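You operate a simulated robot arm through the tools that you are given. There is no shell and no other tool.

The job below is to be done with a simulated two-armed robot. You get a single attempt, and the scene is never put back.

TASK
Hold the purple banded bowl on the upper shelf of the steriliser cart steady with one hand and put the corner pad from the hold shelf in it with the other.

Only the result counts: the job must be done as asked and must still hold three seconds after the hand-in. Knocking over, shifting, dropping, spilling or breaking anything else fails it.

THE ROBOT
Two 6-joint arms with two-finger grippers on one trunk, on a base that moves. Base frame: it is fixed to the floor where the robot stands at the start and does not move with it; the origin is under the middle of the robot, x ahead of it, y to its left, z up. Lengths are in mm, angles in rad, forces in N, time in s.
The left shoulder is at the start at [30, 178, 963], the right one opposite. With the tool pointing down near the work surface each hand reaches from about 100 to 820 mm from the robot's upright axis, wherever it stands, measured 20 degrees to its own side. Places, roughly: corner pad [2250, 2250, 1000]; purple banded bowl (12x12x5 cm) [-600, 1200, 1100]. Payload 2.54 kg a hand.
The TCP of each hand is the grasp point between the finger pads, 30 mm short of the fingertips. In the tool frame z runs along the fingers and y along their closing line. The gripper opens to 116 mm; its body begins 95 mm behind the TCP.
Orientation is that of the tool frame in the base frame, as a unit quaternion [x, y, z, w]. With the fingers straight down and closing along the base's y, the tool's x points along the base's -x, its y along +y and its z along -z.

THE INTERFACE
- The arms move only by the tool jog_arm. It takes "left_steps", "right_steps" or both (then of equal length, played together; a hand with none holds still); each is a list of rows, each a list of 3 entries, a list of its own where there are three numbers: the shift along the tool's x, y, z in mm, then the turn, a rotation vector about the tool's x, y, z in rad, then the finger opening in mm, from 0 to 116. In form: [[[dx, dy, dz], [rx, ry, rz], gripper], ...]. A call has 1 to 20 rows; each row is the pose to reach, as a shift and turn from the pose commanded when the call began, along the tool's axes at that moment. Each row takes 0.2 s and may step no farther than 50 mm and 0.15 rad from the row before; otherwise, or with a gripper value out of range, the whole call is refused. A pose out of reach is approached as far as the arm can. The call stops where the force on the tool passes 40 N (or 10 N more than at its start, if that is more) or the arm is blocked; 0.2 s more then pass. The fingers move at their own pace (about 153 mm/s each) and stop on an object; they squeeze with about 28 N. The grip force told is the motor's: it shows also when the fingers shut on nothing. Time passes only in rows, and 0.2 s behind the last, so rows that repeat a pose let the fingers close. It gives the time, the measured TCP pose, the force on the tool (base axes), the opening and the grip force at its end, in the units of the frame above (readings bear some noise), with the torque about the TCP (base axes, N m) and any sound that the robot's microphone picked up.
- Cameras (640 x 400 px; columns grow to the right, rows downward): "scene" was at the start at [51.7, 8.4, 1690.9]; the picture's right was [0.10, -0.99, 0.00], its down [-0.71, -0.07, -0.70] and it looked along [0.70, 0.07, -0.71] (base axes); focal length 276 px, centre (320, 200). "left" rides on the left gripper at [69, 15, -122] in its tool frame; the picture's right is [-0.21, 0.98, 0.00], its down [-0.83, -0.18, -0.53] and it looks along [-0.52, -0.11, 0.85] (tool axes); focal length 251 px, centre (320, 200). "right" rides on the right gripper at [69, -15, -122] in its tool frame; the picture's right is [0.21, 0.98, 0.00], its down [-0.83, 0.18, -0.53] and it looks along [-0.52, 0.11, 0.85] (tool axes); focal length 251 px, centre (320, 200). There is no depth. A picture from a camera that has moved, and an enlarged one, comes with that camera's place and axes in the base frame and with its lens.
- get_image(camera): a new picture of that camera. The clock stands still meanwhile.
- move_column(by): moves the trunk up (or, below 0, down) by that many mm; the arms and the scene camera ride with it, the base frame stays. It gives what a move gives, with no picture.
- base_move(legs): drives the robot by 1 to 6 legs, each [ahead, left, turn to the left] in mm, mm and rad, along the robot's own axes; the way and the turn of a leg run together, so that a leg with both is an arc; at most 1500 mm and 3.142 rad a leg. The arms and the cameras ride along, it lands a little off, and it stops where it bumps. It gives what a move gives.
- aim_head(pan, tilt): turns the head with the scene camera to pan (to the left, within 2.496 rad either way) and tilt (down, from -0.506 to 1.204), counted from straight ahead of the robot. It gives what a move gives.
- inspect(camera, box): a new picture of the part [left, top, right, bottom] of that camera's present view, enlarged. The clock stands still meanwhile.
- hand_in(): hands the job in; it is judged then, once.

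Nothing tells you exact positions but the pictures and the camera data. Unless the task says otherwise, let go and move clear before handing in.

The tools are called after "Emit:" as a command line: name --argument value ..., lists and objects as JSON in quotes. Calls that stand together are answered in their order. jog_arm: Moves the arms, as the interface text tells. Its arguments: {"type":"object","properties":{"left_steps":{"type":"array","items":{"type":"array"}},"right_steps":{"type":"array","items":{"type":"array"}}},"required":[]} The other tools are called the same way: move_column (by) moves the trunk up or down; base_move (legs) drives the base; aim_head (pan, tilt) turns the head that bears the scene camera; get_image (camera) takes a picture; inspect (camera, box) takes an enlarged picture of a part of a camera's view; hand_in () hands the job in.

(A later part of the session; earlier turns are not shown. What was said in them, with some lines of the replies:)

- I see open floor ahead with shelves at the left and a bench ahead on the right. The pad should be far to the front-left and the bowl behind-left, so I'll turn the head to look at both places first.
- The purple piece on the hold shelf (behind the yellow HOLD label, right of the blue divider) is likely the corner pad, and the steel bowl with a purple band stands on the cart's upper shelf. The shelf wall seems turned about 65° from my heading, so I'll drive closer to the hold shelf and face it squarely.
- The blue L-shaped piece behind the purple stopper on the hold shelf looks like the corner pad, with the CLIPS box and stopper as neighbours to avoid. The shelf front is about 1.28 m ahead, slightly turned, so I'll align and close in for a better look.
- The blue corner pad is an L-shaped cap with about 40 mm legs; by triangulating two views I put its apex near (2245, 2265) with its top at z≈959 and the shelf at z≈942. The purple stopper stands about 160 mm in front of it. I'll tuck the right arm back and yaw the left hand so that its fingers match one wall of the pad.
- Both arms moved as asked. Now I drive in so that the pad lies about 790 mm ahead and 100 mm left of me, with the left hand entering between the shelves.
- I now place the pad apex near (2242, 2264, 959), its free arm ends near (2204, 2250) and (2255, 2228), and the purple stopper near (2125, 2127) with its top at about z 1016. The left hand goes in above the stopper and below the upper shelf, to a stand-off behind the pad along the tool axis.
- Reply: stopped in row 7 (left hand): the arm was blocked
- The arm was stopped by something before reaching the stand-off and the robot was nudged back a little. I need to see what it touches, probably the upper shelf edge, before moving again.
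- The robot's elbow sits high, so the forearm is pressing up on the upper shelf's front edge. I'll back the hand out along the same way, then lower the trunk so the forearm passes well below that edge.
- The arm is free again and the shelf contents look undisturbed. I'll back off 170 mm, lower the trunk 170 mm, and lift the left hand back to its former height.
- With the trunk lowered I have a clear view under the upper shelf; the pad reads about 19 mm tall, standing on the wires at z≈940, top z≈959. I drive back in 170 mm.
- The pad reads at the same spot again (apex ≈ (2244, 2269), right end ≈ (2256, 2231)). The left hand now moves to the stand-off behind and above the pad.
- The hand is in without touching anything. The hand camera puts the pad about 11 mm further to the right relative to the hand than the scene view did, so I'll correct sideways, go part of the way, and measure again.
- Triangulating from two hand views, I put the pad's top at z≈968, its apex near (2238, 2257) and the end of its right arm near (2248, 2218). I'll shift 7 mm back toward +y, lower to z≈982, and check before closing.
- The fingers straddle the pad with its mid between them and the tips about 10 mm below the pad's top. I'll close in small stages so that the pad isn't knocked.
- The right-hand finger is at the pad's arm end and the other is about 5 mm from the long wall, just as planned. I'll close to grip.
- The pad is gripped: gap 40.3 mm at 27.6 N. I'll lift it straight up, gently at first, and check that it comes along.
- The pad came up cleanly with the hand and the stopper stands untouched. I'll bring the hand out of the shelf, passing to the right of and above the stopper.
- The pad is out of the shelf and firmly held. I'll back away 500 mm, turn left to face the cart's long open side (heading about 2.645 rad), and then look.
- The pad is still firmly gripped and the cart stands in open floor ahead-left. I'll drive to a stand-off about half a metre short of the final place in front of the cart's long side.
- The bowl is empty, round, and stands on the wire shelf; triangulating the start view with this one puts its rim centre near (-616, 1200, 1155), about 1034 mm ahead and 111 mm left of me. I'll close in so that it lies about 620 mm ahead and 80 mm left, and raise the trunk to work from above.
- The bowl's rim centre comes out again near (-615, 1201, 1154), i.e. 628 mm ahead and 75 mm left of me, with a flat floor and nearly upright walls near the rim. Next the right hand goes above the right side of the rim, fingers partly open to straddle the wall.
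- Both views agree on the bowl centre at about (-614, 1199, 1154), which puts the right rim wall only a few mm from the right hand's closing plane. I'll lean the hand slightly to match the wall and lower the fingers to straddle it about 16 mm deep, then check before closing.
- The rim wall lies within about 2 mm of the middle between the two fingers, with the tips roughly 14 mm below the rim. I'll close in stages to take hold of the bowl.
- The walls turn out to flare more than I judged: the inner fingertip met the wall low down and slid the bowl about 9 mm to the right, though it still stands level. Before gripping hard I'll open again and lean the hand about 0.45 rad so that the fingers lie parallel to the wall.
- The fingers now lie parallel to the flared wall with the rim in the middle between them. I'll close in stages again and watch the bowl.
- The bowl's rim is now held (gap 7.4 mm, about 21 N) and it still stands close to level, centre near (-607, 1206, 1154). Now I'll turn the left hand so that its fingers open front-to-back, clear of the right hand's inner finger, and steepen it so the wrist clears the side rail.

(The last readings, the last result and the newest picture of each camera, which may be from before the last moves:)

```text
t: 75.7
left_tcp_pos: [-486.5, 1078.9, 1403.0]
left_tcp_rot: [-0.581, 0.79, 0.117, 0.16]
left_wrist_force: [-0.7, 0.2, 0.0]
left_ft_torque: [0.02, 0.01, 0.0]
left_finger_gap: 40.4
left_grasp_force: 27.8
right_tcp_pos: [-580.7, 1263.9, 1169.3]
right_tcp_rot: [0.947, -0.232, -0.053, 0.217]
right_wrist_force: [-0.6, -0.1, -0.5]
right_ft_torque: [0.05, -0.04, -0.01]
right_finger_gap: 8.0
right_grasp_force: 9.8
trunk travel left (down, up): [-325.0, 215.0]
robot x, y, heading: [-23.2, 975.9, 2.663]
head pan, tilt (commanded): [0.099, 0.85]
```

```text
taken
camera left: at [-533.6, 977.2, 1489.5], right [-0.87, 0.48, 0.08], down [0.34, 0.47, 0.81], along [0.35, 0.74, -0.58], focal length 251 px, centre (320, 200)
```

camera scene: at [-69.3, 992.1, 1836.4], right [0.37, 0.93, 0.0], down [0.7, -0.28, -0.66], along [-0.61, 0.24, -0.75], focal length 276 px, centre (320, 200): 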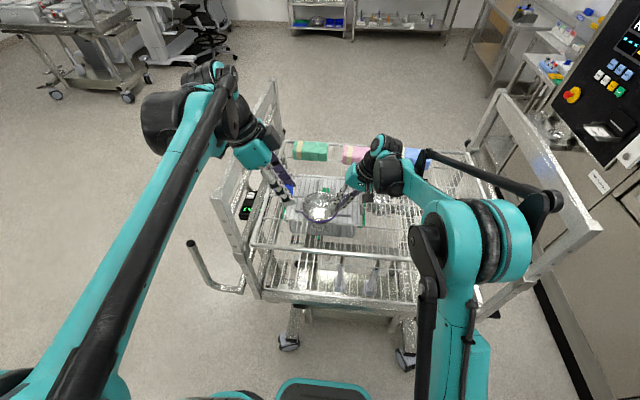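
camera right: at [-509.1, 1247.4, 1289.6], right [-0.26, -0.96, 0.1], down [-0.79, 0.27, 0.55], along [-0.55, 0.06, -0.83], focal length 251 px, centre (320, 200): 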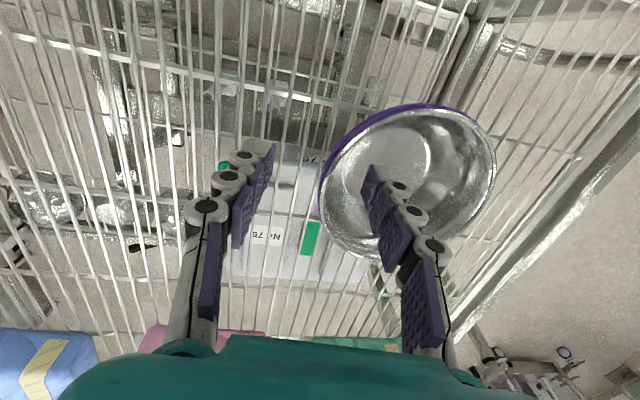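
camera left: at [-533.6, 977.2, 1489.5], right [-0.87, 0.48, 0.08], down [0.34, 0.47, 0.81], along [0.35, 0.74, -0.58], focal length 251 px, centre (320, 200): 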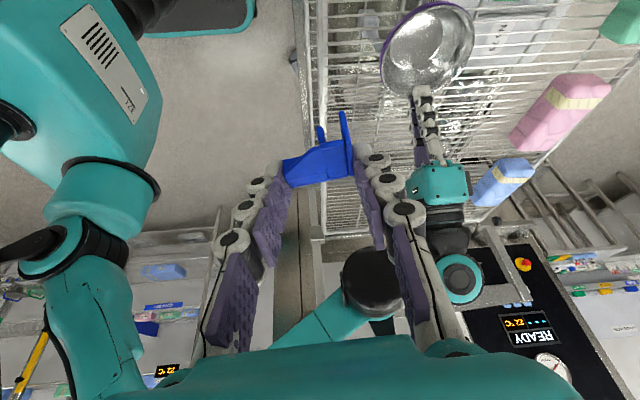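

The right grip has gone slack at times (0.8–10 N) because its commanded opening is right at the wall thickness. I'll tighten it so the bowl is truly held and check that it doesn't tilt.

Emit:
jog_arm --right_steps '[[[0, 0, 0], [0, 0, 0], 6], [[0, 0, 0], [0, 0, 0], 5], [[0, 0, 0], [0, 0, 0], 3], [[0, 0, 0], [0, 0, 0], 0]]'

Emit:
inspect --camera "scene" --box '[270, 150, 382, 220]'

Emit:
inspect --camera "right" --box '[240, 70, 480, 220]'

Emit:
inspect --camera "left" --box '[340, 0, 500, 120]'

```text
t: 76.7
left_tcp_pos: [-487.8, 1078.6, 1404.2]
left_tcp_rot: [-0.58, 0.79, 0.118, 0.16]
left_wrist_force: [0.2, -0.9, -0.3]
left_ft_torque: [0.0, -0.02, -0.02]
left_finger_gap: 40.6
left_grasp_force: 27.9
right_tcp_pos: [-580.4, 1263.9, 1170.8]
right_tcp_rot: [0.947, -0.232, -0.053, 0.217]
right_wrist_force: [0.6, -0.8, -1.1]
right_ft_torque: [0.08, 0.0, 0.0]
right_finger_gap: 6.5
right_grasp_force: 27.4
trunk travel left (down, up): [-325.0, 215.0]
robot x, y, heading: [-22.8, 976.8, 2.662]
head pan, tilt (commanded): [0.099, 0.85]
```

```text
5.71 times, centred on (326, 185) of scene
camera zoom: at [-69.6, 991.7, 1836.4], right [0.37, 0.93, 0.0], down [0.7, -0.28, -0.66], along [-0.61, 0.24, -0.75], focal length 1574 px, centre (286, 286)
```

zoom: 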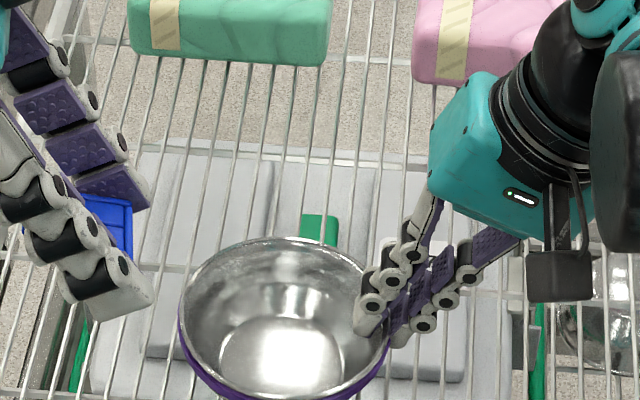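

```text
2.67 times, centred on (360, 145) of right
camera zoom: at [-487.4, 1291.1, 1272.3], right [-0.22, -0.88, 0.42], down [-0.7, 0.44, 0.56], along [-0.68, -0.18, -0.71], focal length 670 px, centre (213, 347)
```

zoom: 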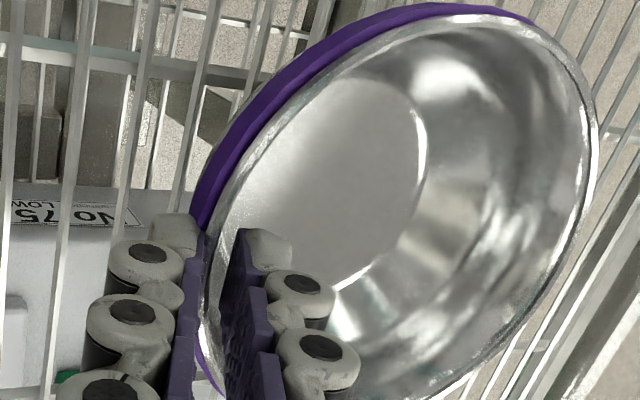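

```text
3.33 times, centred on (420, 60) of left
camera zoom: at [-533.8, 976.8, 1489.2], right [-0.87, 0.48, 0.08], down [0.34, 0.47, 0.81], along [0.35, 0.74, -0.58], focal length 838 px, centre (-13, 667)
```

zoom: 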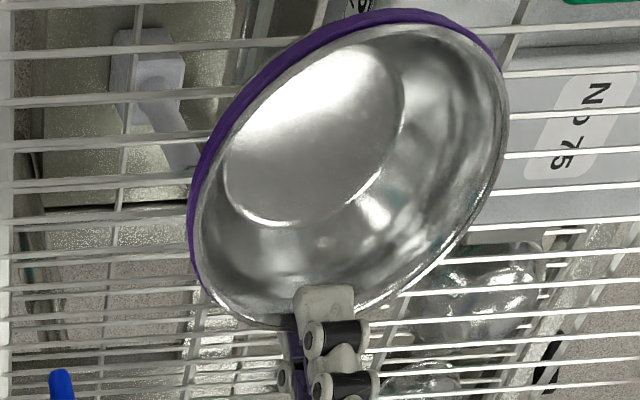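

The bowl is now firmly held (27 N, gap 6.5 mm) and hasn't visibly moved. I'll bring the left hand with the pad to above the bowl, still about 100 mm clear of it.

Emit:
jog_arm --left_steps '[[[-5.7, 30.8, 27.1], [0, 0, 0], 10], [[-11.5, 61.6, 54.2], [0, 0, 0], 10], [[-17.2, 92.3, 81.2], [0, 0, 0], 10], [[-23, 123.1, 108.3], [0, 0, 0], 10], [[-28.7, 153.9, 135.4], [0, 0, 0], 10]]'

Emit:
get_image --camera "scene"

Emit:
inspect --camera "scene" --box '[250, 130, 394, 220]'

Emit:
get_image --camera "left"

Emit:
get_image --camera "right"

```text
t: 77.9
left_tcp_pos: [-609.3, 1202.7, 1289.7]
left_tcp_rot: [-0.58, 0.79, 0.117, 0.16]
left_wrist_force: [-0.6, 0.0, -0.6]
left_ft_torque: [-0.03, -0.07, -0.04]
left_finger_gap: 40.6
left_grasp_force: 27.7
right_tcp_pos: [-581.6, 1264.8, 1168.5]
right_tcp_rot: [0.947, -0.232, -0.052, 0.216]
right_wrist_force: [-0.6, 0.8, -1.9]
right_ft_torque: [0.09, -0.05, 0.0]
right_finger_gap: 6.7
right_grasp_force: 27.7
trunk travel left (down, up): [-325.0, 215.0]
robot x, y, heading: [-22.2, 977.6, 2.659]
head pan, tilt (commanded): [0.099, 0.85]
```

```text
taken
camera scene: at [-71.7, 993.1, 1836.3], right [0.37, 0.93, 0.0], down [0.7, -0.28, -0.66], along [-0.61, 0.24, -0.75], focal length 276 px, centre (320, 200)
```

scene: 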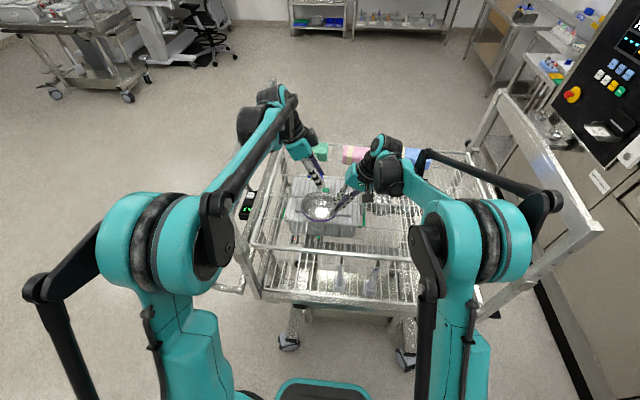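

```text
4.44 times, centred on (322, 175) of scene
camera zoom: at [-71.7, 993.1, 1836.3], right [0.37, 0.93, 0.0], down [0.7, -0.28, -0.66], along [-0.61, 0.24, -0.75], focal length 1224 px, centre (311, 311)
```

zoom: 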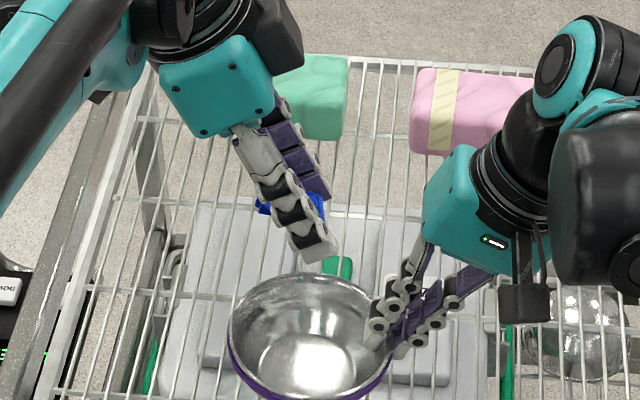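

```text
taken
camera left: at [-656.7, 1100.0, 1375.4], right [-0.87, 0.48, 0.08], down [0.34, 0.47, 0.81], along [0.35, 0.74, -0.58], focal length 251 px, centre (320, 200)
```

left: 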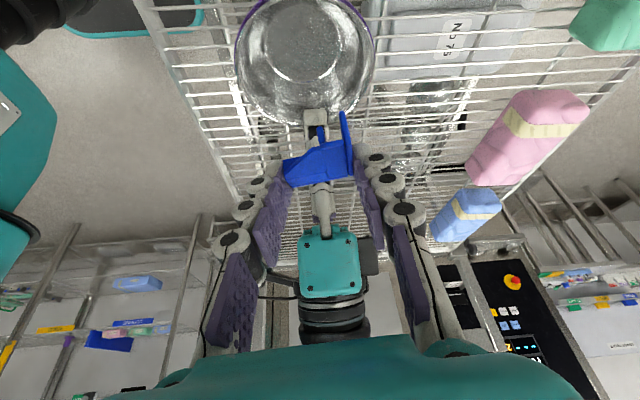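

```text
taken
camera right: at [-488.9, 1292.0, 1271.5], right [-0.22, -0.88, 0.43], down [-0.7, 0.44, 0.56], along [-0.68, -0.18, -0.71], focal length 251 px, centre (320, 200)
```

right: 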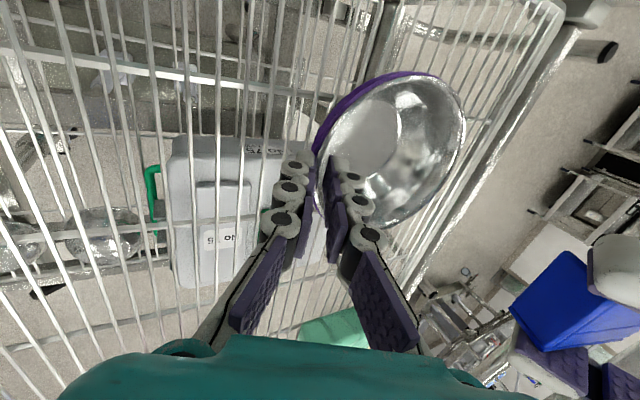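

The left hand hangs right over the bowl and the right hand keeps hold of the rim. I'll lower the pad half way and look again.

Emit:
jog_arm --left_steps '[[[8.6, 0, 20.3], [0, 0, 0], 10], [[17.1, 0, 40.5], [0, 0, 0], 10], [[24.9, 0, 58.9], [0, 0, 0], 10]]'

Emit:
inspect --camera "scene" --box '[250, 140, 394, 230]'

Emit:
get_image --camera "left"

Emit:
get_image --camera "right"

```text
t: 78.7
left_tcp_pos: [-610.2, 1199.7, 1228.0]
left_tcp_rot: [-0.58, 0.79, 0.117, 0.16]
left_wrist_force: [0.6, 0.4, 0.9]
left_ft_torque: [0.0, 0.0, -0.01]
left_finger_gap: 40.6
left_grasp_force: 28.0
right_tcp_pos: [-580.8, 1264.4, 1169.5]
right_tcp_rot: [0.947, -0.232, -0.053, 0.216]
right_wrist_force: [0.1, 0.2, -1.5]
right_ft_torque: [0.08, -0.04, -0.03]
right_finger_gap: 7.0
right_grasp_force: 28.2
trunk travel left (down, up): [-325.0, 215.0]
robot x, y, heading: [-22.9, 975.3, 2.663]
head pan, tilt (commanded): [0.099, 0.85]
```

```text
4.44 times, centred on (322, 185) of scene
camera zoom: at [-70.2, 991.8, 1836.4], right [0.37, 0.93, 0.0], down [0.7, -0.28, -0.66], along [-0.61, 0.24, -0.75], focal length 1224 px, centre (311, 267)
```

zoom: 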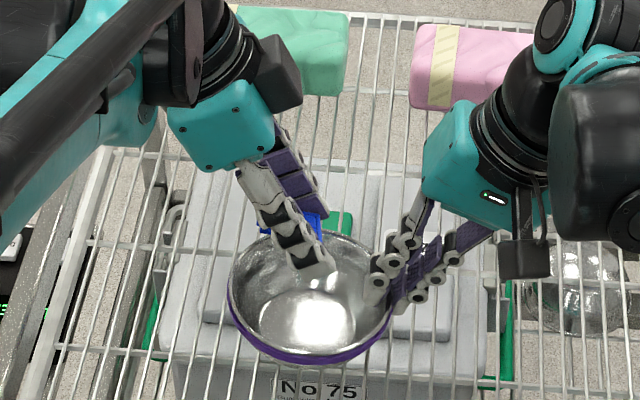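

```text
taken
camera left: at [-657.3, 1098.6, 1312.7], right [-0.87, 0.48, 0.08], down [0.34, 0.47, 0.81], along [0.35, 0.74, -0.58], focal length 251 px, centre (320, 200)
```

left: 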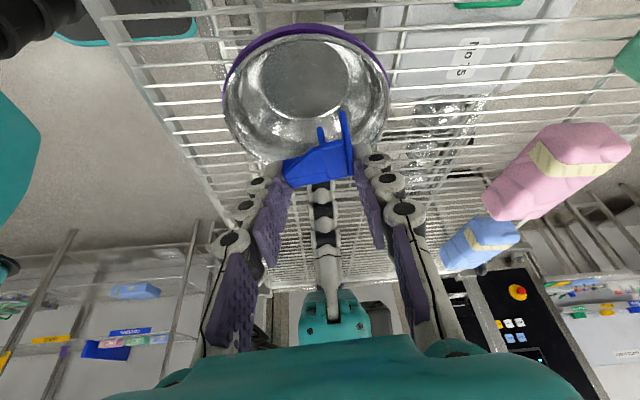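

```text
taken
camera right: at [-487.8, 1291.1, 1272.2], right [-0.22, -0.88, 0.42], down [-0.7, 0.44, 0.56], along [-0.68, -0.18, -0.71], focal length 251 px, centre (320, 200)
```

right: 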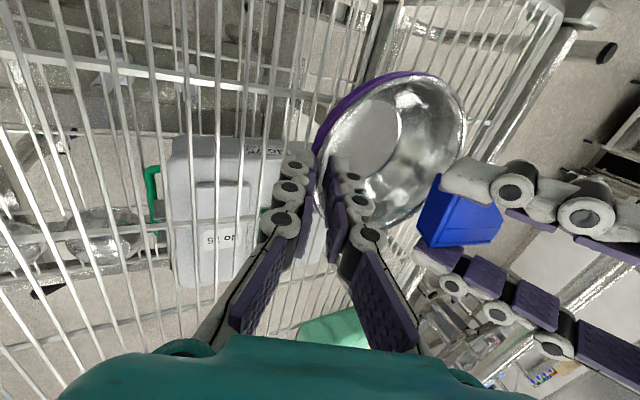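

By the left camera the bowl centre is within about 7 mm of the hand axis, which leaves room on all sides. I'll lower the last 52 mm so that the pad is inside the rim.

Emit:
jog_arm --left_steps '[[[7, 0, 16.6], [0, 0, 0], 10], [[14, 0, 33.2], [0, 0, 0], 10], [[20.2, 0, 47.9], [0, 0, 0], 10]]'

Emit:
inspect --camera "scene" --box '[270, 160, 382, 230]'

Emit:
get_image --camera "left"

Emit:
get_image --camera "right"

```text
t: 79.5
left_tcp_pos: [-610.0, 1199.8, 1173.3]
left_tcp_rot: [-0.58, 0.79, 0.118, 0.16]
left_wrist_force: [0.6, 0.6, -1.1]
left_ft_torque: [-0.01, 0.01, 0.03]
left_finger_gap: 40.2
left_grasp_force: 28.2
right_tcp_pos: [-580.5, 1264.2, 1170.2]
right_tcp_rot: [0.947, -0.232, -0.053, 0.217]
right_wrist_force: [0.1, -0.5, -1.3]
right_ft_torque: [0.07, -0.02, 0.0]
right_finger_gap: 6.7
right_grasp_force: 28.0
trunk travel left (down, up): [-325.0, 215.0]
robot x, y, heading: [-24.5, 975.0, 2.665]
head pan, tilt (commanded): [0.099, 0.85]
```

```text
5.71 times, centred on (326, 195) of scene
camera zoom: at [-70.1, 991.7, 1836.4], right [0.37, 0.93, 0.0], down [0.7, -0.28, -0.66], along [-0.61, 0.24, -0.75], focal length 1574 px, centre (286, 229)
```

zoom: 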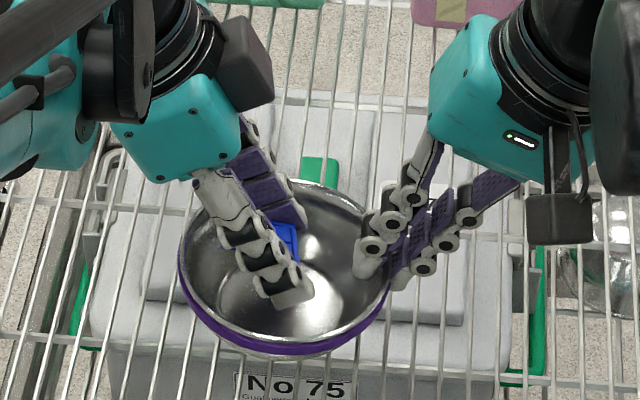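

```text
taken
camera left: at [-657.7, 1098.1, 1259.6], right [-0.87, 0.48, 0.08], down [0.34, 0.47, 0.81], along [0.35, 0.74, -0.58], focal length 251 px, centre (320, 200)
```

left: 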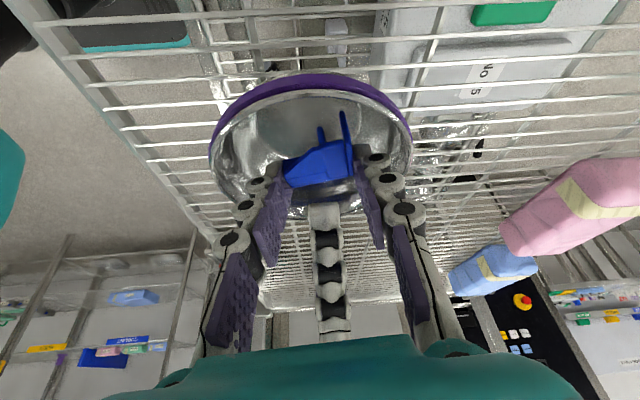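

```text
taken
camera right: at [-487.8, 1291.1, 1272.2], right [-0.22, -0.88, 0.42], down [-0.7, 0.44, 0.56], along [-0.68, -0.18, -0.71], focal length 251 px, centre (320, 200)
```

right: 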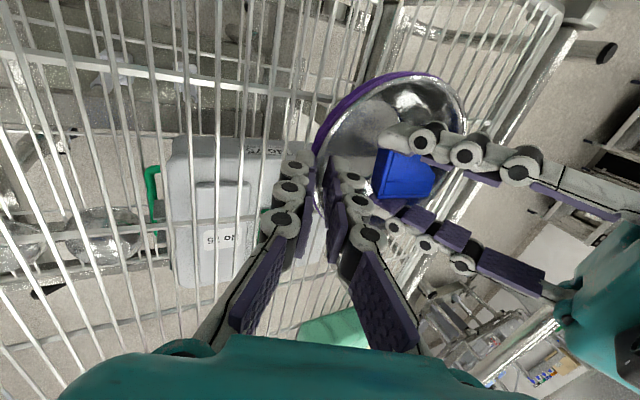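

The pad hangs inside the bowl between the front and back walls with room for the fingers to open. I'll lower 8 mm more and open gently just enough to let it go.

Emit:
jog_arm --left_steps '[[[1.6, 0, 3.7], [0, 0, 0], 10], [[3.1, 0, 7.4], [0, 0, 0], 10], [[3.1, 0, 7.4], [0, 0, 0], 42], [[3.1, 0, 7.4], [0, 0, 0], 46], [[3.1, 0, 7.4], [0, 0, 0], 50], [[3.1, 0, 7.4], [0, 0, 0], 52], [[3.1, 0, 7.4], [0, 0, 0], 52]]'

Emit:
inspect --camera "scene" --box '[270, 160, 382, 230]'

Emit:
get_image --camera "left"

Emit:
get_image --camera "right"

```text
t: 81.1
left_tcp_pos: [-608.1, 1199.7, 1165.2]
left_tcp_rot: [-0.581, 0.79, 0.118, 0.16]
left_wrist_force: [-0.3, -0.2, 0.2]
left_ft_torque: [0.0, 0.01, 0.0]
left_finger_gap: 52.2
left_grasp_force: 0.1
right_tcp_pos: [-579.5, 1264.1, 1169.4]
right_tcp_rot: [0.947, -0.232, -0.053, 0.217]
right_wrist_force: [-0.3, 0.2, -1.2]
right_ft_torque: [0.1, -0.04, 0.04]
right_finger_gap: 6.6
right_grasp_force: 28.8
trunk travel left (down, up): [-325.0, 215.0]
robot x, y, heading: [-27.3, 981.5, 2.66]
head pan, tilt (commanded): [0.099, 0.85]
```

```text
5.71 times, centred on (326, 195) of scene
camera zoom: at [-69.7, 991.7, 1836.4], right [0.37, 0.93, 0.0], down [0.7, -0.28, -0.66], along [-0.61, 0.24, -0.75], focal length 1574 px, centre (286, 229)
```

zoom: 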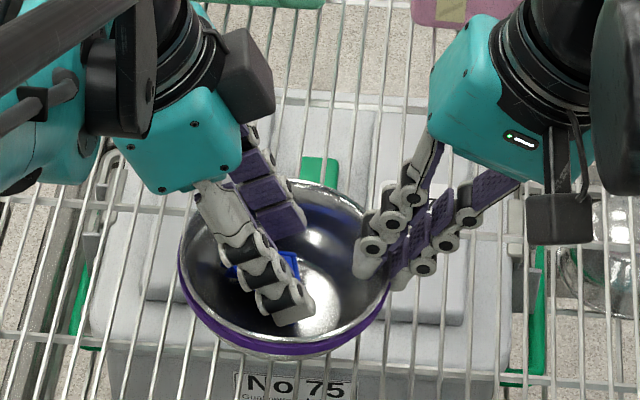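

```text
taken
camera left: at [-656.7, 1098.3, 1251.9], right [-0.87, 0.48, 0.08], down [0.34, 0.47, 0.81], along [0.35, 0.74, -0.58], focal length 251 px, centre (320, 200)
```

left: 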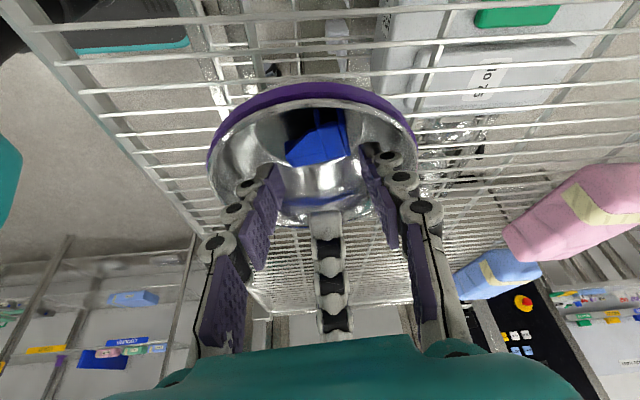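

```text
taken
camera right: at [-487.5, 1291.1, 1272.3], right [-0.22, -0.88, 0.42], down [-0.7, 0.44, 0.56], along [-0.68, -0.18, -0.71], focal length 251 px, centre (320, 200)
```

right: 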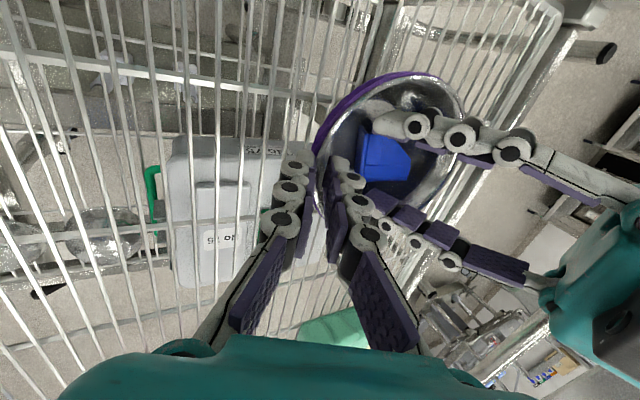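

The pad dropped onto the bowl's floor. I'll lift the left hand straight up out of the bowl while the right keeps holding it.

Emit:
jog_arm --left_steps '[[[-5.8, 0, -13.8], [0, 0, 0], 52], [[-13.6, 0, -32.2], [0, 0, 0], 52], [[-25.3, 0, -59.9], [0, 0, 0], 52], [[-38.9, 0, -92.1], [0, 0, 0], 52], [[-54.5, 0, -129], [0, 0, 0], 52], [[-70.1, 0, -165.8], [0, 0, 0], 52]]'

Emit:
inspect --camera "scene" --box '[270, 160, 382, 230]'

Emit:
get_image --camera "left"

```text
t: 82.5
left_tcp_pos: [-607.0, 1200.7, 1343.9]
left_tcp_rot: [-0.58, 0.79, 0.118, 0.159]
left_wrist_force: [0.9, -0.3, 0.3]
left_ft_torque: [0.01, 0.02, 0.02]
left_finger_gap: 52.0
left_grasp_force: 0.1
right_tcp_pos: [-580.3, 1263.6, 1169.4]
right_tcp_rot: [0.947, -0.232, -0.053, 0.216]
right_wrist_force: [0.8, -0.4, -2.1]
right_ft_torque: [0.09, -0.03, 0.02]
right_finger_gap: 6.6
right_grasp_force: 27.9
trunk travel left (down, up): [-325.0, 215.0]
robot x, y, heading: [-24.0, 978.2, 2.664]
head pan, tilt (commanded): [0.099, 0.85]
```

```text
5.71 times, centred on (326, 195) of scene
camera zoom: at [-68.7, 991.4, 1836.5], right [0.37, 0.93, 0.0], down [0.7, -0.28, -0.66], along [-0.61, 0.24, -0.75], focal length 1574 px, centre (286, 229)
```

zoom: 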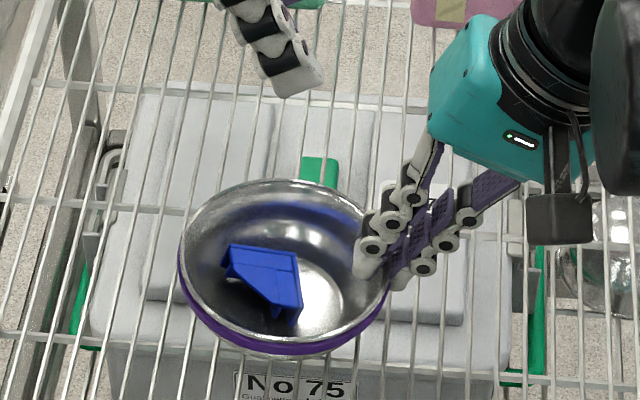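

```text
taken
camera left: at [-654.5, 1098.6, 1430.1], right [-0.87, 0.48, 0.08], down [0.34, 0.47, 0.81], along [0.35, 0.74, -0.58], focal length 251 px, centre (320, 200)
```

left: 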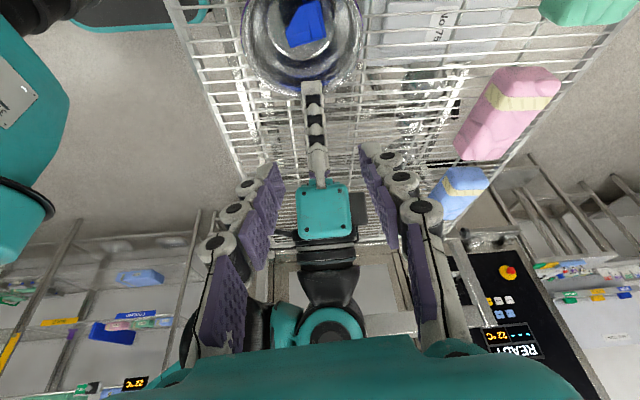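

The pad lies flat in the bowl and the left hand is clear above it. Now I'll open the right hand slowly so the bowl stays put, and look before drawing back.

Emit:
jog_arm --right_steps '[[[0, 0, 0], [0, 0, 0], 7], [[0, 0, 0], [0, 0, 0], 8], [[0, 0, 0], [0, 0, 0], 9], [[0, 0, 0], [0, 0, 0], 11], [[0, 0, 0], [0, 0, 0], 14], [[0, 0, 0], [0, 0, 0], 18], [[0, 0, 0], [0, 0, 0], 22], [[0, 0, 0], [0, 0, 0], 22]]'

Emit:
inspect --camera "scene" --box '[270, 160, 382, 230]'

Emit:
inspect --camera "right" --box '[240, 70, 480, 220]'

```text
t: 84.3
left_tcp_pos: [-608.8, 1200.2, 1343.8]
left_tcp_rot: [-0.581, 0.79, 0.118, 0.16]
left_wrist_force: [0.5, 0.1, 0.0]
left_ft_torque: [-0.01, 0.01, -0.01]
left_finger_gap: 52.0
left_grasp_force: 0.1
right_tcp_pos: [-579.5, 1264.3, 1169.3]
right_tcp_rot: [0.947, -0.231, -0.054, 0.217]
right_wrist_force: [0.4, -0.8, -0.1]
right_ft_torque: [0.01, 0.01, 0.01]
right_finger_gap: 22.2
right_grasp_force: 0.0
trunk travel left (down, up): [-325.0, 215.0]
robot x, y, heading: [-23.4, 976.0, 2.661]
head pan, tilt (commanded): [0.099, 0.85]
```

```text
5.71 times, centred on (326, 195) of scene
camera zoom: at [-69.5, 991.6, 1836.4], right [0.37, 0.93, 0.0], down [0.7, -0.28, -0.66], along [-0.61, 0.24, -0.75], focal length 1574 px, centre (286, 229)
```

zoom: 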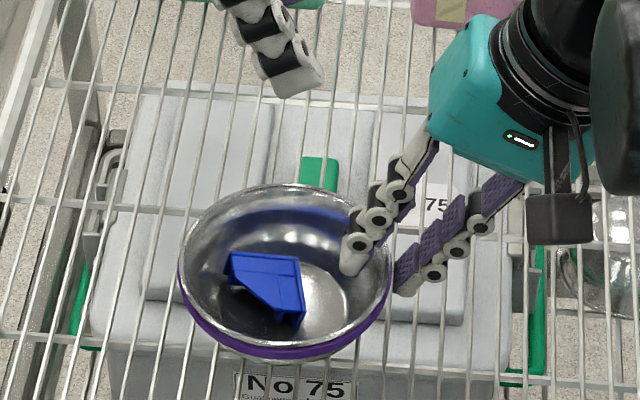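

```text
2.67 times, centred on (360, 145) of right
camera zoom: at [-487.4, 1291.0, 1272.4], right [-0.22, -0.88, 0.42], down [-0.7, 0.44, 0.56], along [-0.68, -0.18, -0.71], focal length 670 px, centre (213, 347)
```

zoom: 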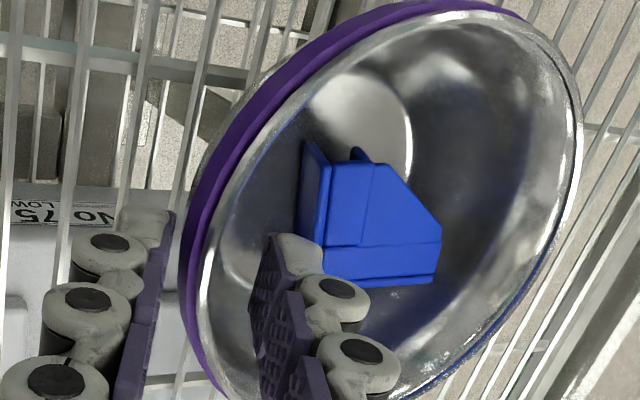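

The bowl settled level with the pad inside it, and both fingers are free of the wall. I'll draw the right hand back along its own axis, then move both hands away.

Emit:
jog_arm --right_steps '[[[0, 0, 0], [0, 0, 0], 27], [[0, 0, -10], [0, 0, 0], 27], [[0, 0, -25], [0, 0, 0], 27], [[0, 0, -50], [0, 0, 0], 27], [[0, 0, -85], [0, 0, 0], 27], [[0, 0, -125], [0, 0, 0], 27]]'

Emit:
inspect --camera "scene" --box '[250, 130, 410, 230]'

Emit:
get_image --camera "scene"

```text
t: 85.7
left_tcp_pos: [-607.1, 1200.2, 1343.6]
left_tcp_rot: [-0.58, 0.79, 0.117, 0.159]
left_wrist_force: [0.0, -0.5, 0.9]
left_ft_torque: [-0.02, 0.01, 0.03]
left_finger_gap: 52.0
left_grasp_force: 0.0
right_tcp_pos: [-555.6, 1313.9, 1283.4]
right_tcp_rot: [0.947, -0.232, -0.054, 0.216]
right_wrist_force: [-0.1, 0.2, -0.7]
right_ft_torque: [0.0, -0.01, -0.01]
right_finger_gap: 27.1
right_grasp_force: 0.1
trunk travel left (down, up): [-325.0, 215.0]
robot x, y, heading: [-24.0, 973.7, 2.662]
head pan, tilt (commanded): [0.099, 0.85]
```

```text
4.00 times, centred on (330, 180) of scene
camera zoom: at [-68.4, 991.9, 1836.5], right [0.37, 0.93, 0.0], down [0.7, -0.28, -0.66], along [-0.61, 0.24, -0.75], focal length 1102 px, centre (280, 280)
```

zoom: 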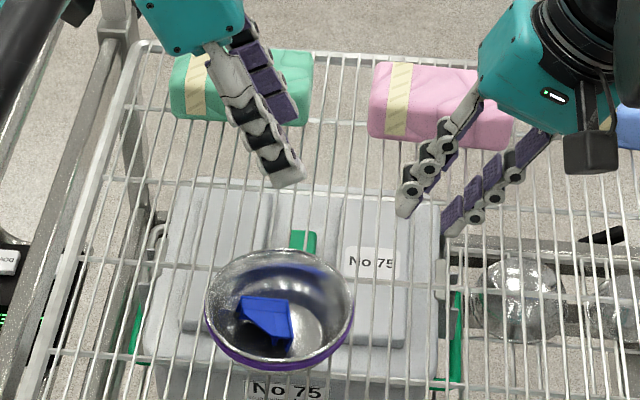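

```text
taken
camera scene: at [-68.4, 991.9, 1836.5], right [0.37, 0.93, 0.0], down [0.7, -0.28, -0.66], along [-0.61, 0.24, -0.75], focal length 276 px, centre (320, 200)
```

scene: 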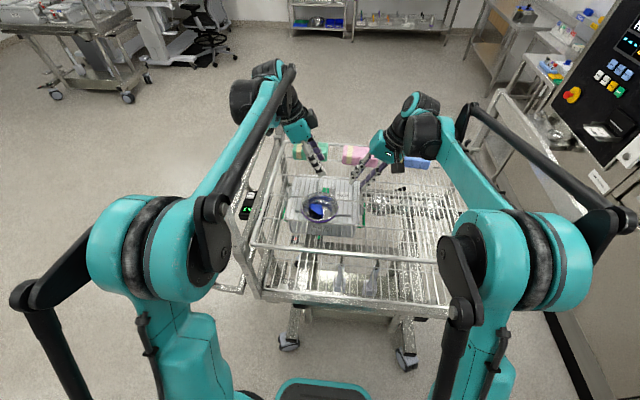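

Bowl and pad rest quietly on the cart, and both hands are clear above. I'll drive straight back 400 mm to get well away and take a last look.

Emit:
base_move --legs '[[-400, 0, 0]]'

Emit:
aim_head --pan 0.05 --tilt 0.6

Emit:
get_image --camera "scene"

Emit:
inspect --camera "scene" --box '[240, 130, 400, 230]'

```text
t: 88.2
left_tcp_pos: [-251.7, 1016.6, 1343.5]
left_tcp_rot: [-0.579, 0.791, 0.117, 0.16]
left_wrist_force: [-0.3, -0.9, 0.5]
left_ft_torque: [-0.05, 0.03, 0.01]
left_finger_gap: 52.2
left_grasp_force: 0.0
right_tcp_pos: [-200.0, 1130.0, 1282.2]
right_tcp_rot: [0.946, -0.234, -0.054, 0.216]
right_wrist_force: [1.0, 0.5, 0.8]
right_ft_torque: [0.01, 0.03, -0.01]
right_finger_gap: 26.9
right_grasp_force: 0.1
trunk travel left (down, up): [-325.0, 215.0]
robot x, y, heading: [330.8, 789.6, 2.659]
head pan, tilt (commanded): [0.099, 0.85]
```

```text
t: 89.0
left_tcp_pos: [-253.4, 1017.2, 1343.2]
left_tcp_rot: [-0.579, 0.791, 0.117, 0.161]
left_wrist_force: [-1.6, 0.2, -0.4]
left_ft_torque: [-0.01, -0.02, 0.0]
left_finger_gap: 52.2
left_grasp_force: 0.0
right_tcp_pos: [-199.5, 1129.1, 1282.3]
right_tcp_rot: [0.946, -0.234, -0.053, 0.217]
right_wrist_force: [-0.1, 0.3, 0.2]
right_ft_torque: [-0.01, 0.05, 0.01]
right_finger_gap: 26.9
right_grasp_force: 0.1
trunk travel left (down, up): [-325.0, 215.0]
robot x, y, heading: [328.5, 790.5, 2.657]
head pan, tilt (commanded): [0.051, 0.6]
```

```text
taken
camera scene: at [277.0, 814.5, 1857.2], right [0.42, 0.91, 0.0], down [0.51, -0.24, -0.82], along [-0.75, 0.35, -0.57], focal length 276 px, centre (320, 200)
```

scene: 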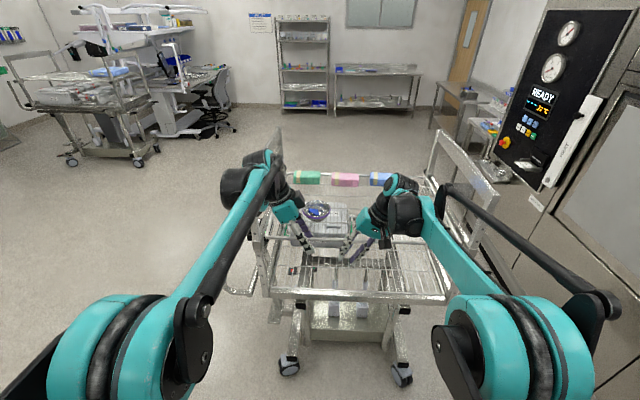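

```text
4.00 times, centred on (320, 180) of scene
camera zoom: at [277.0, 814.5, 1857.2], right [0.42, 0.91, 0.0], down [0.51, -0.24, -0.82], along [-0.75, 0.35, -0.57], focal length 1102 px, centre (320, 280)
```

zoom: 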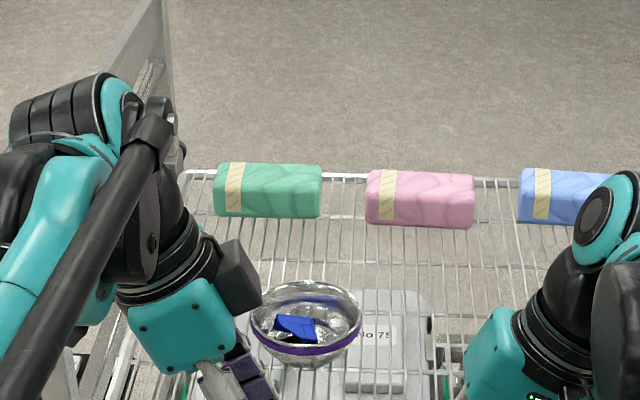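

The bowl stands level on the cart's upper shelf with the blue corner pad in it, the packs and cart are undisturbed, and both hands are open and clear. I hand the job in.

Emit:
hand_in

```text
The job is handed in.
```

The blue corner pad from the hold shelf is now lying in the purple-banded bowl. The bowl stands level on the upper shelf of the steriliser cart. I have handed the job in, but no result was shown to me.

- **How it was done:** the right hand gripped the bowl's rim while the left hand lowered the pad in and let go. Both hands then opened and moved clear, and I backed away about 400 mm.
- **Bowl moved slightly:** the bowl slid about 9 mm to the right on the shelf. My first attempt at the rim met the flared wall, so I opened, re-angled the hand and gripped it again.
- **Arm contact at the shelf:** while reaching for the pad, the left arm was blocked once, most likely by the edge of the shelf above, and the robot was nudged back about 25 mm. I backed out and lowered the trunk before trying again. The packs and the purple stopper looked undisturbed in the pictures afterwards.

In the last pictures the packs on the cart had not moved.
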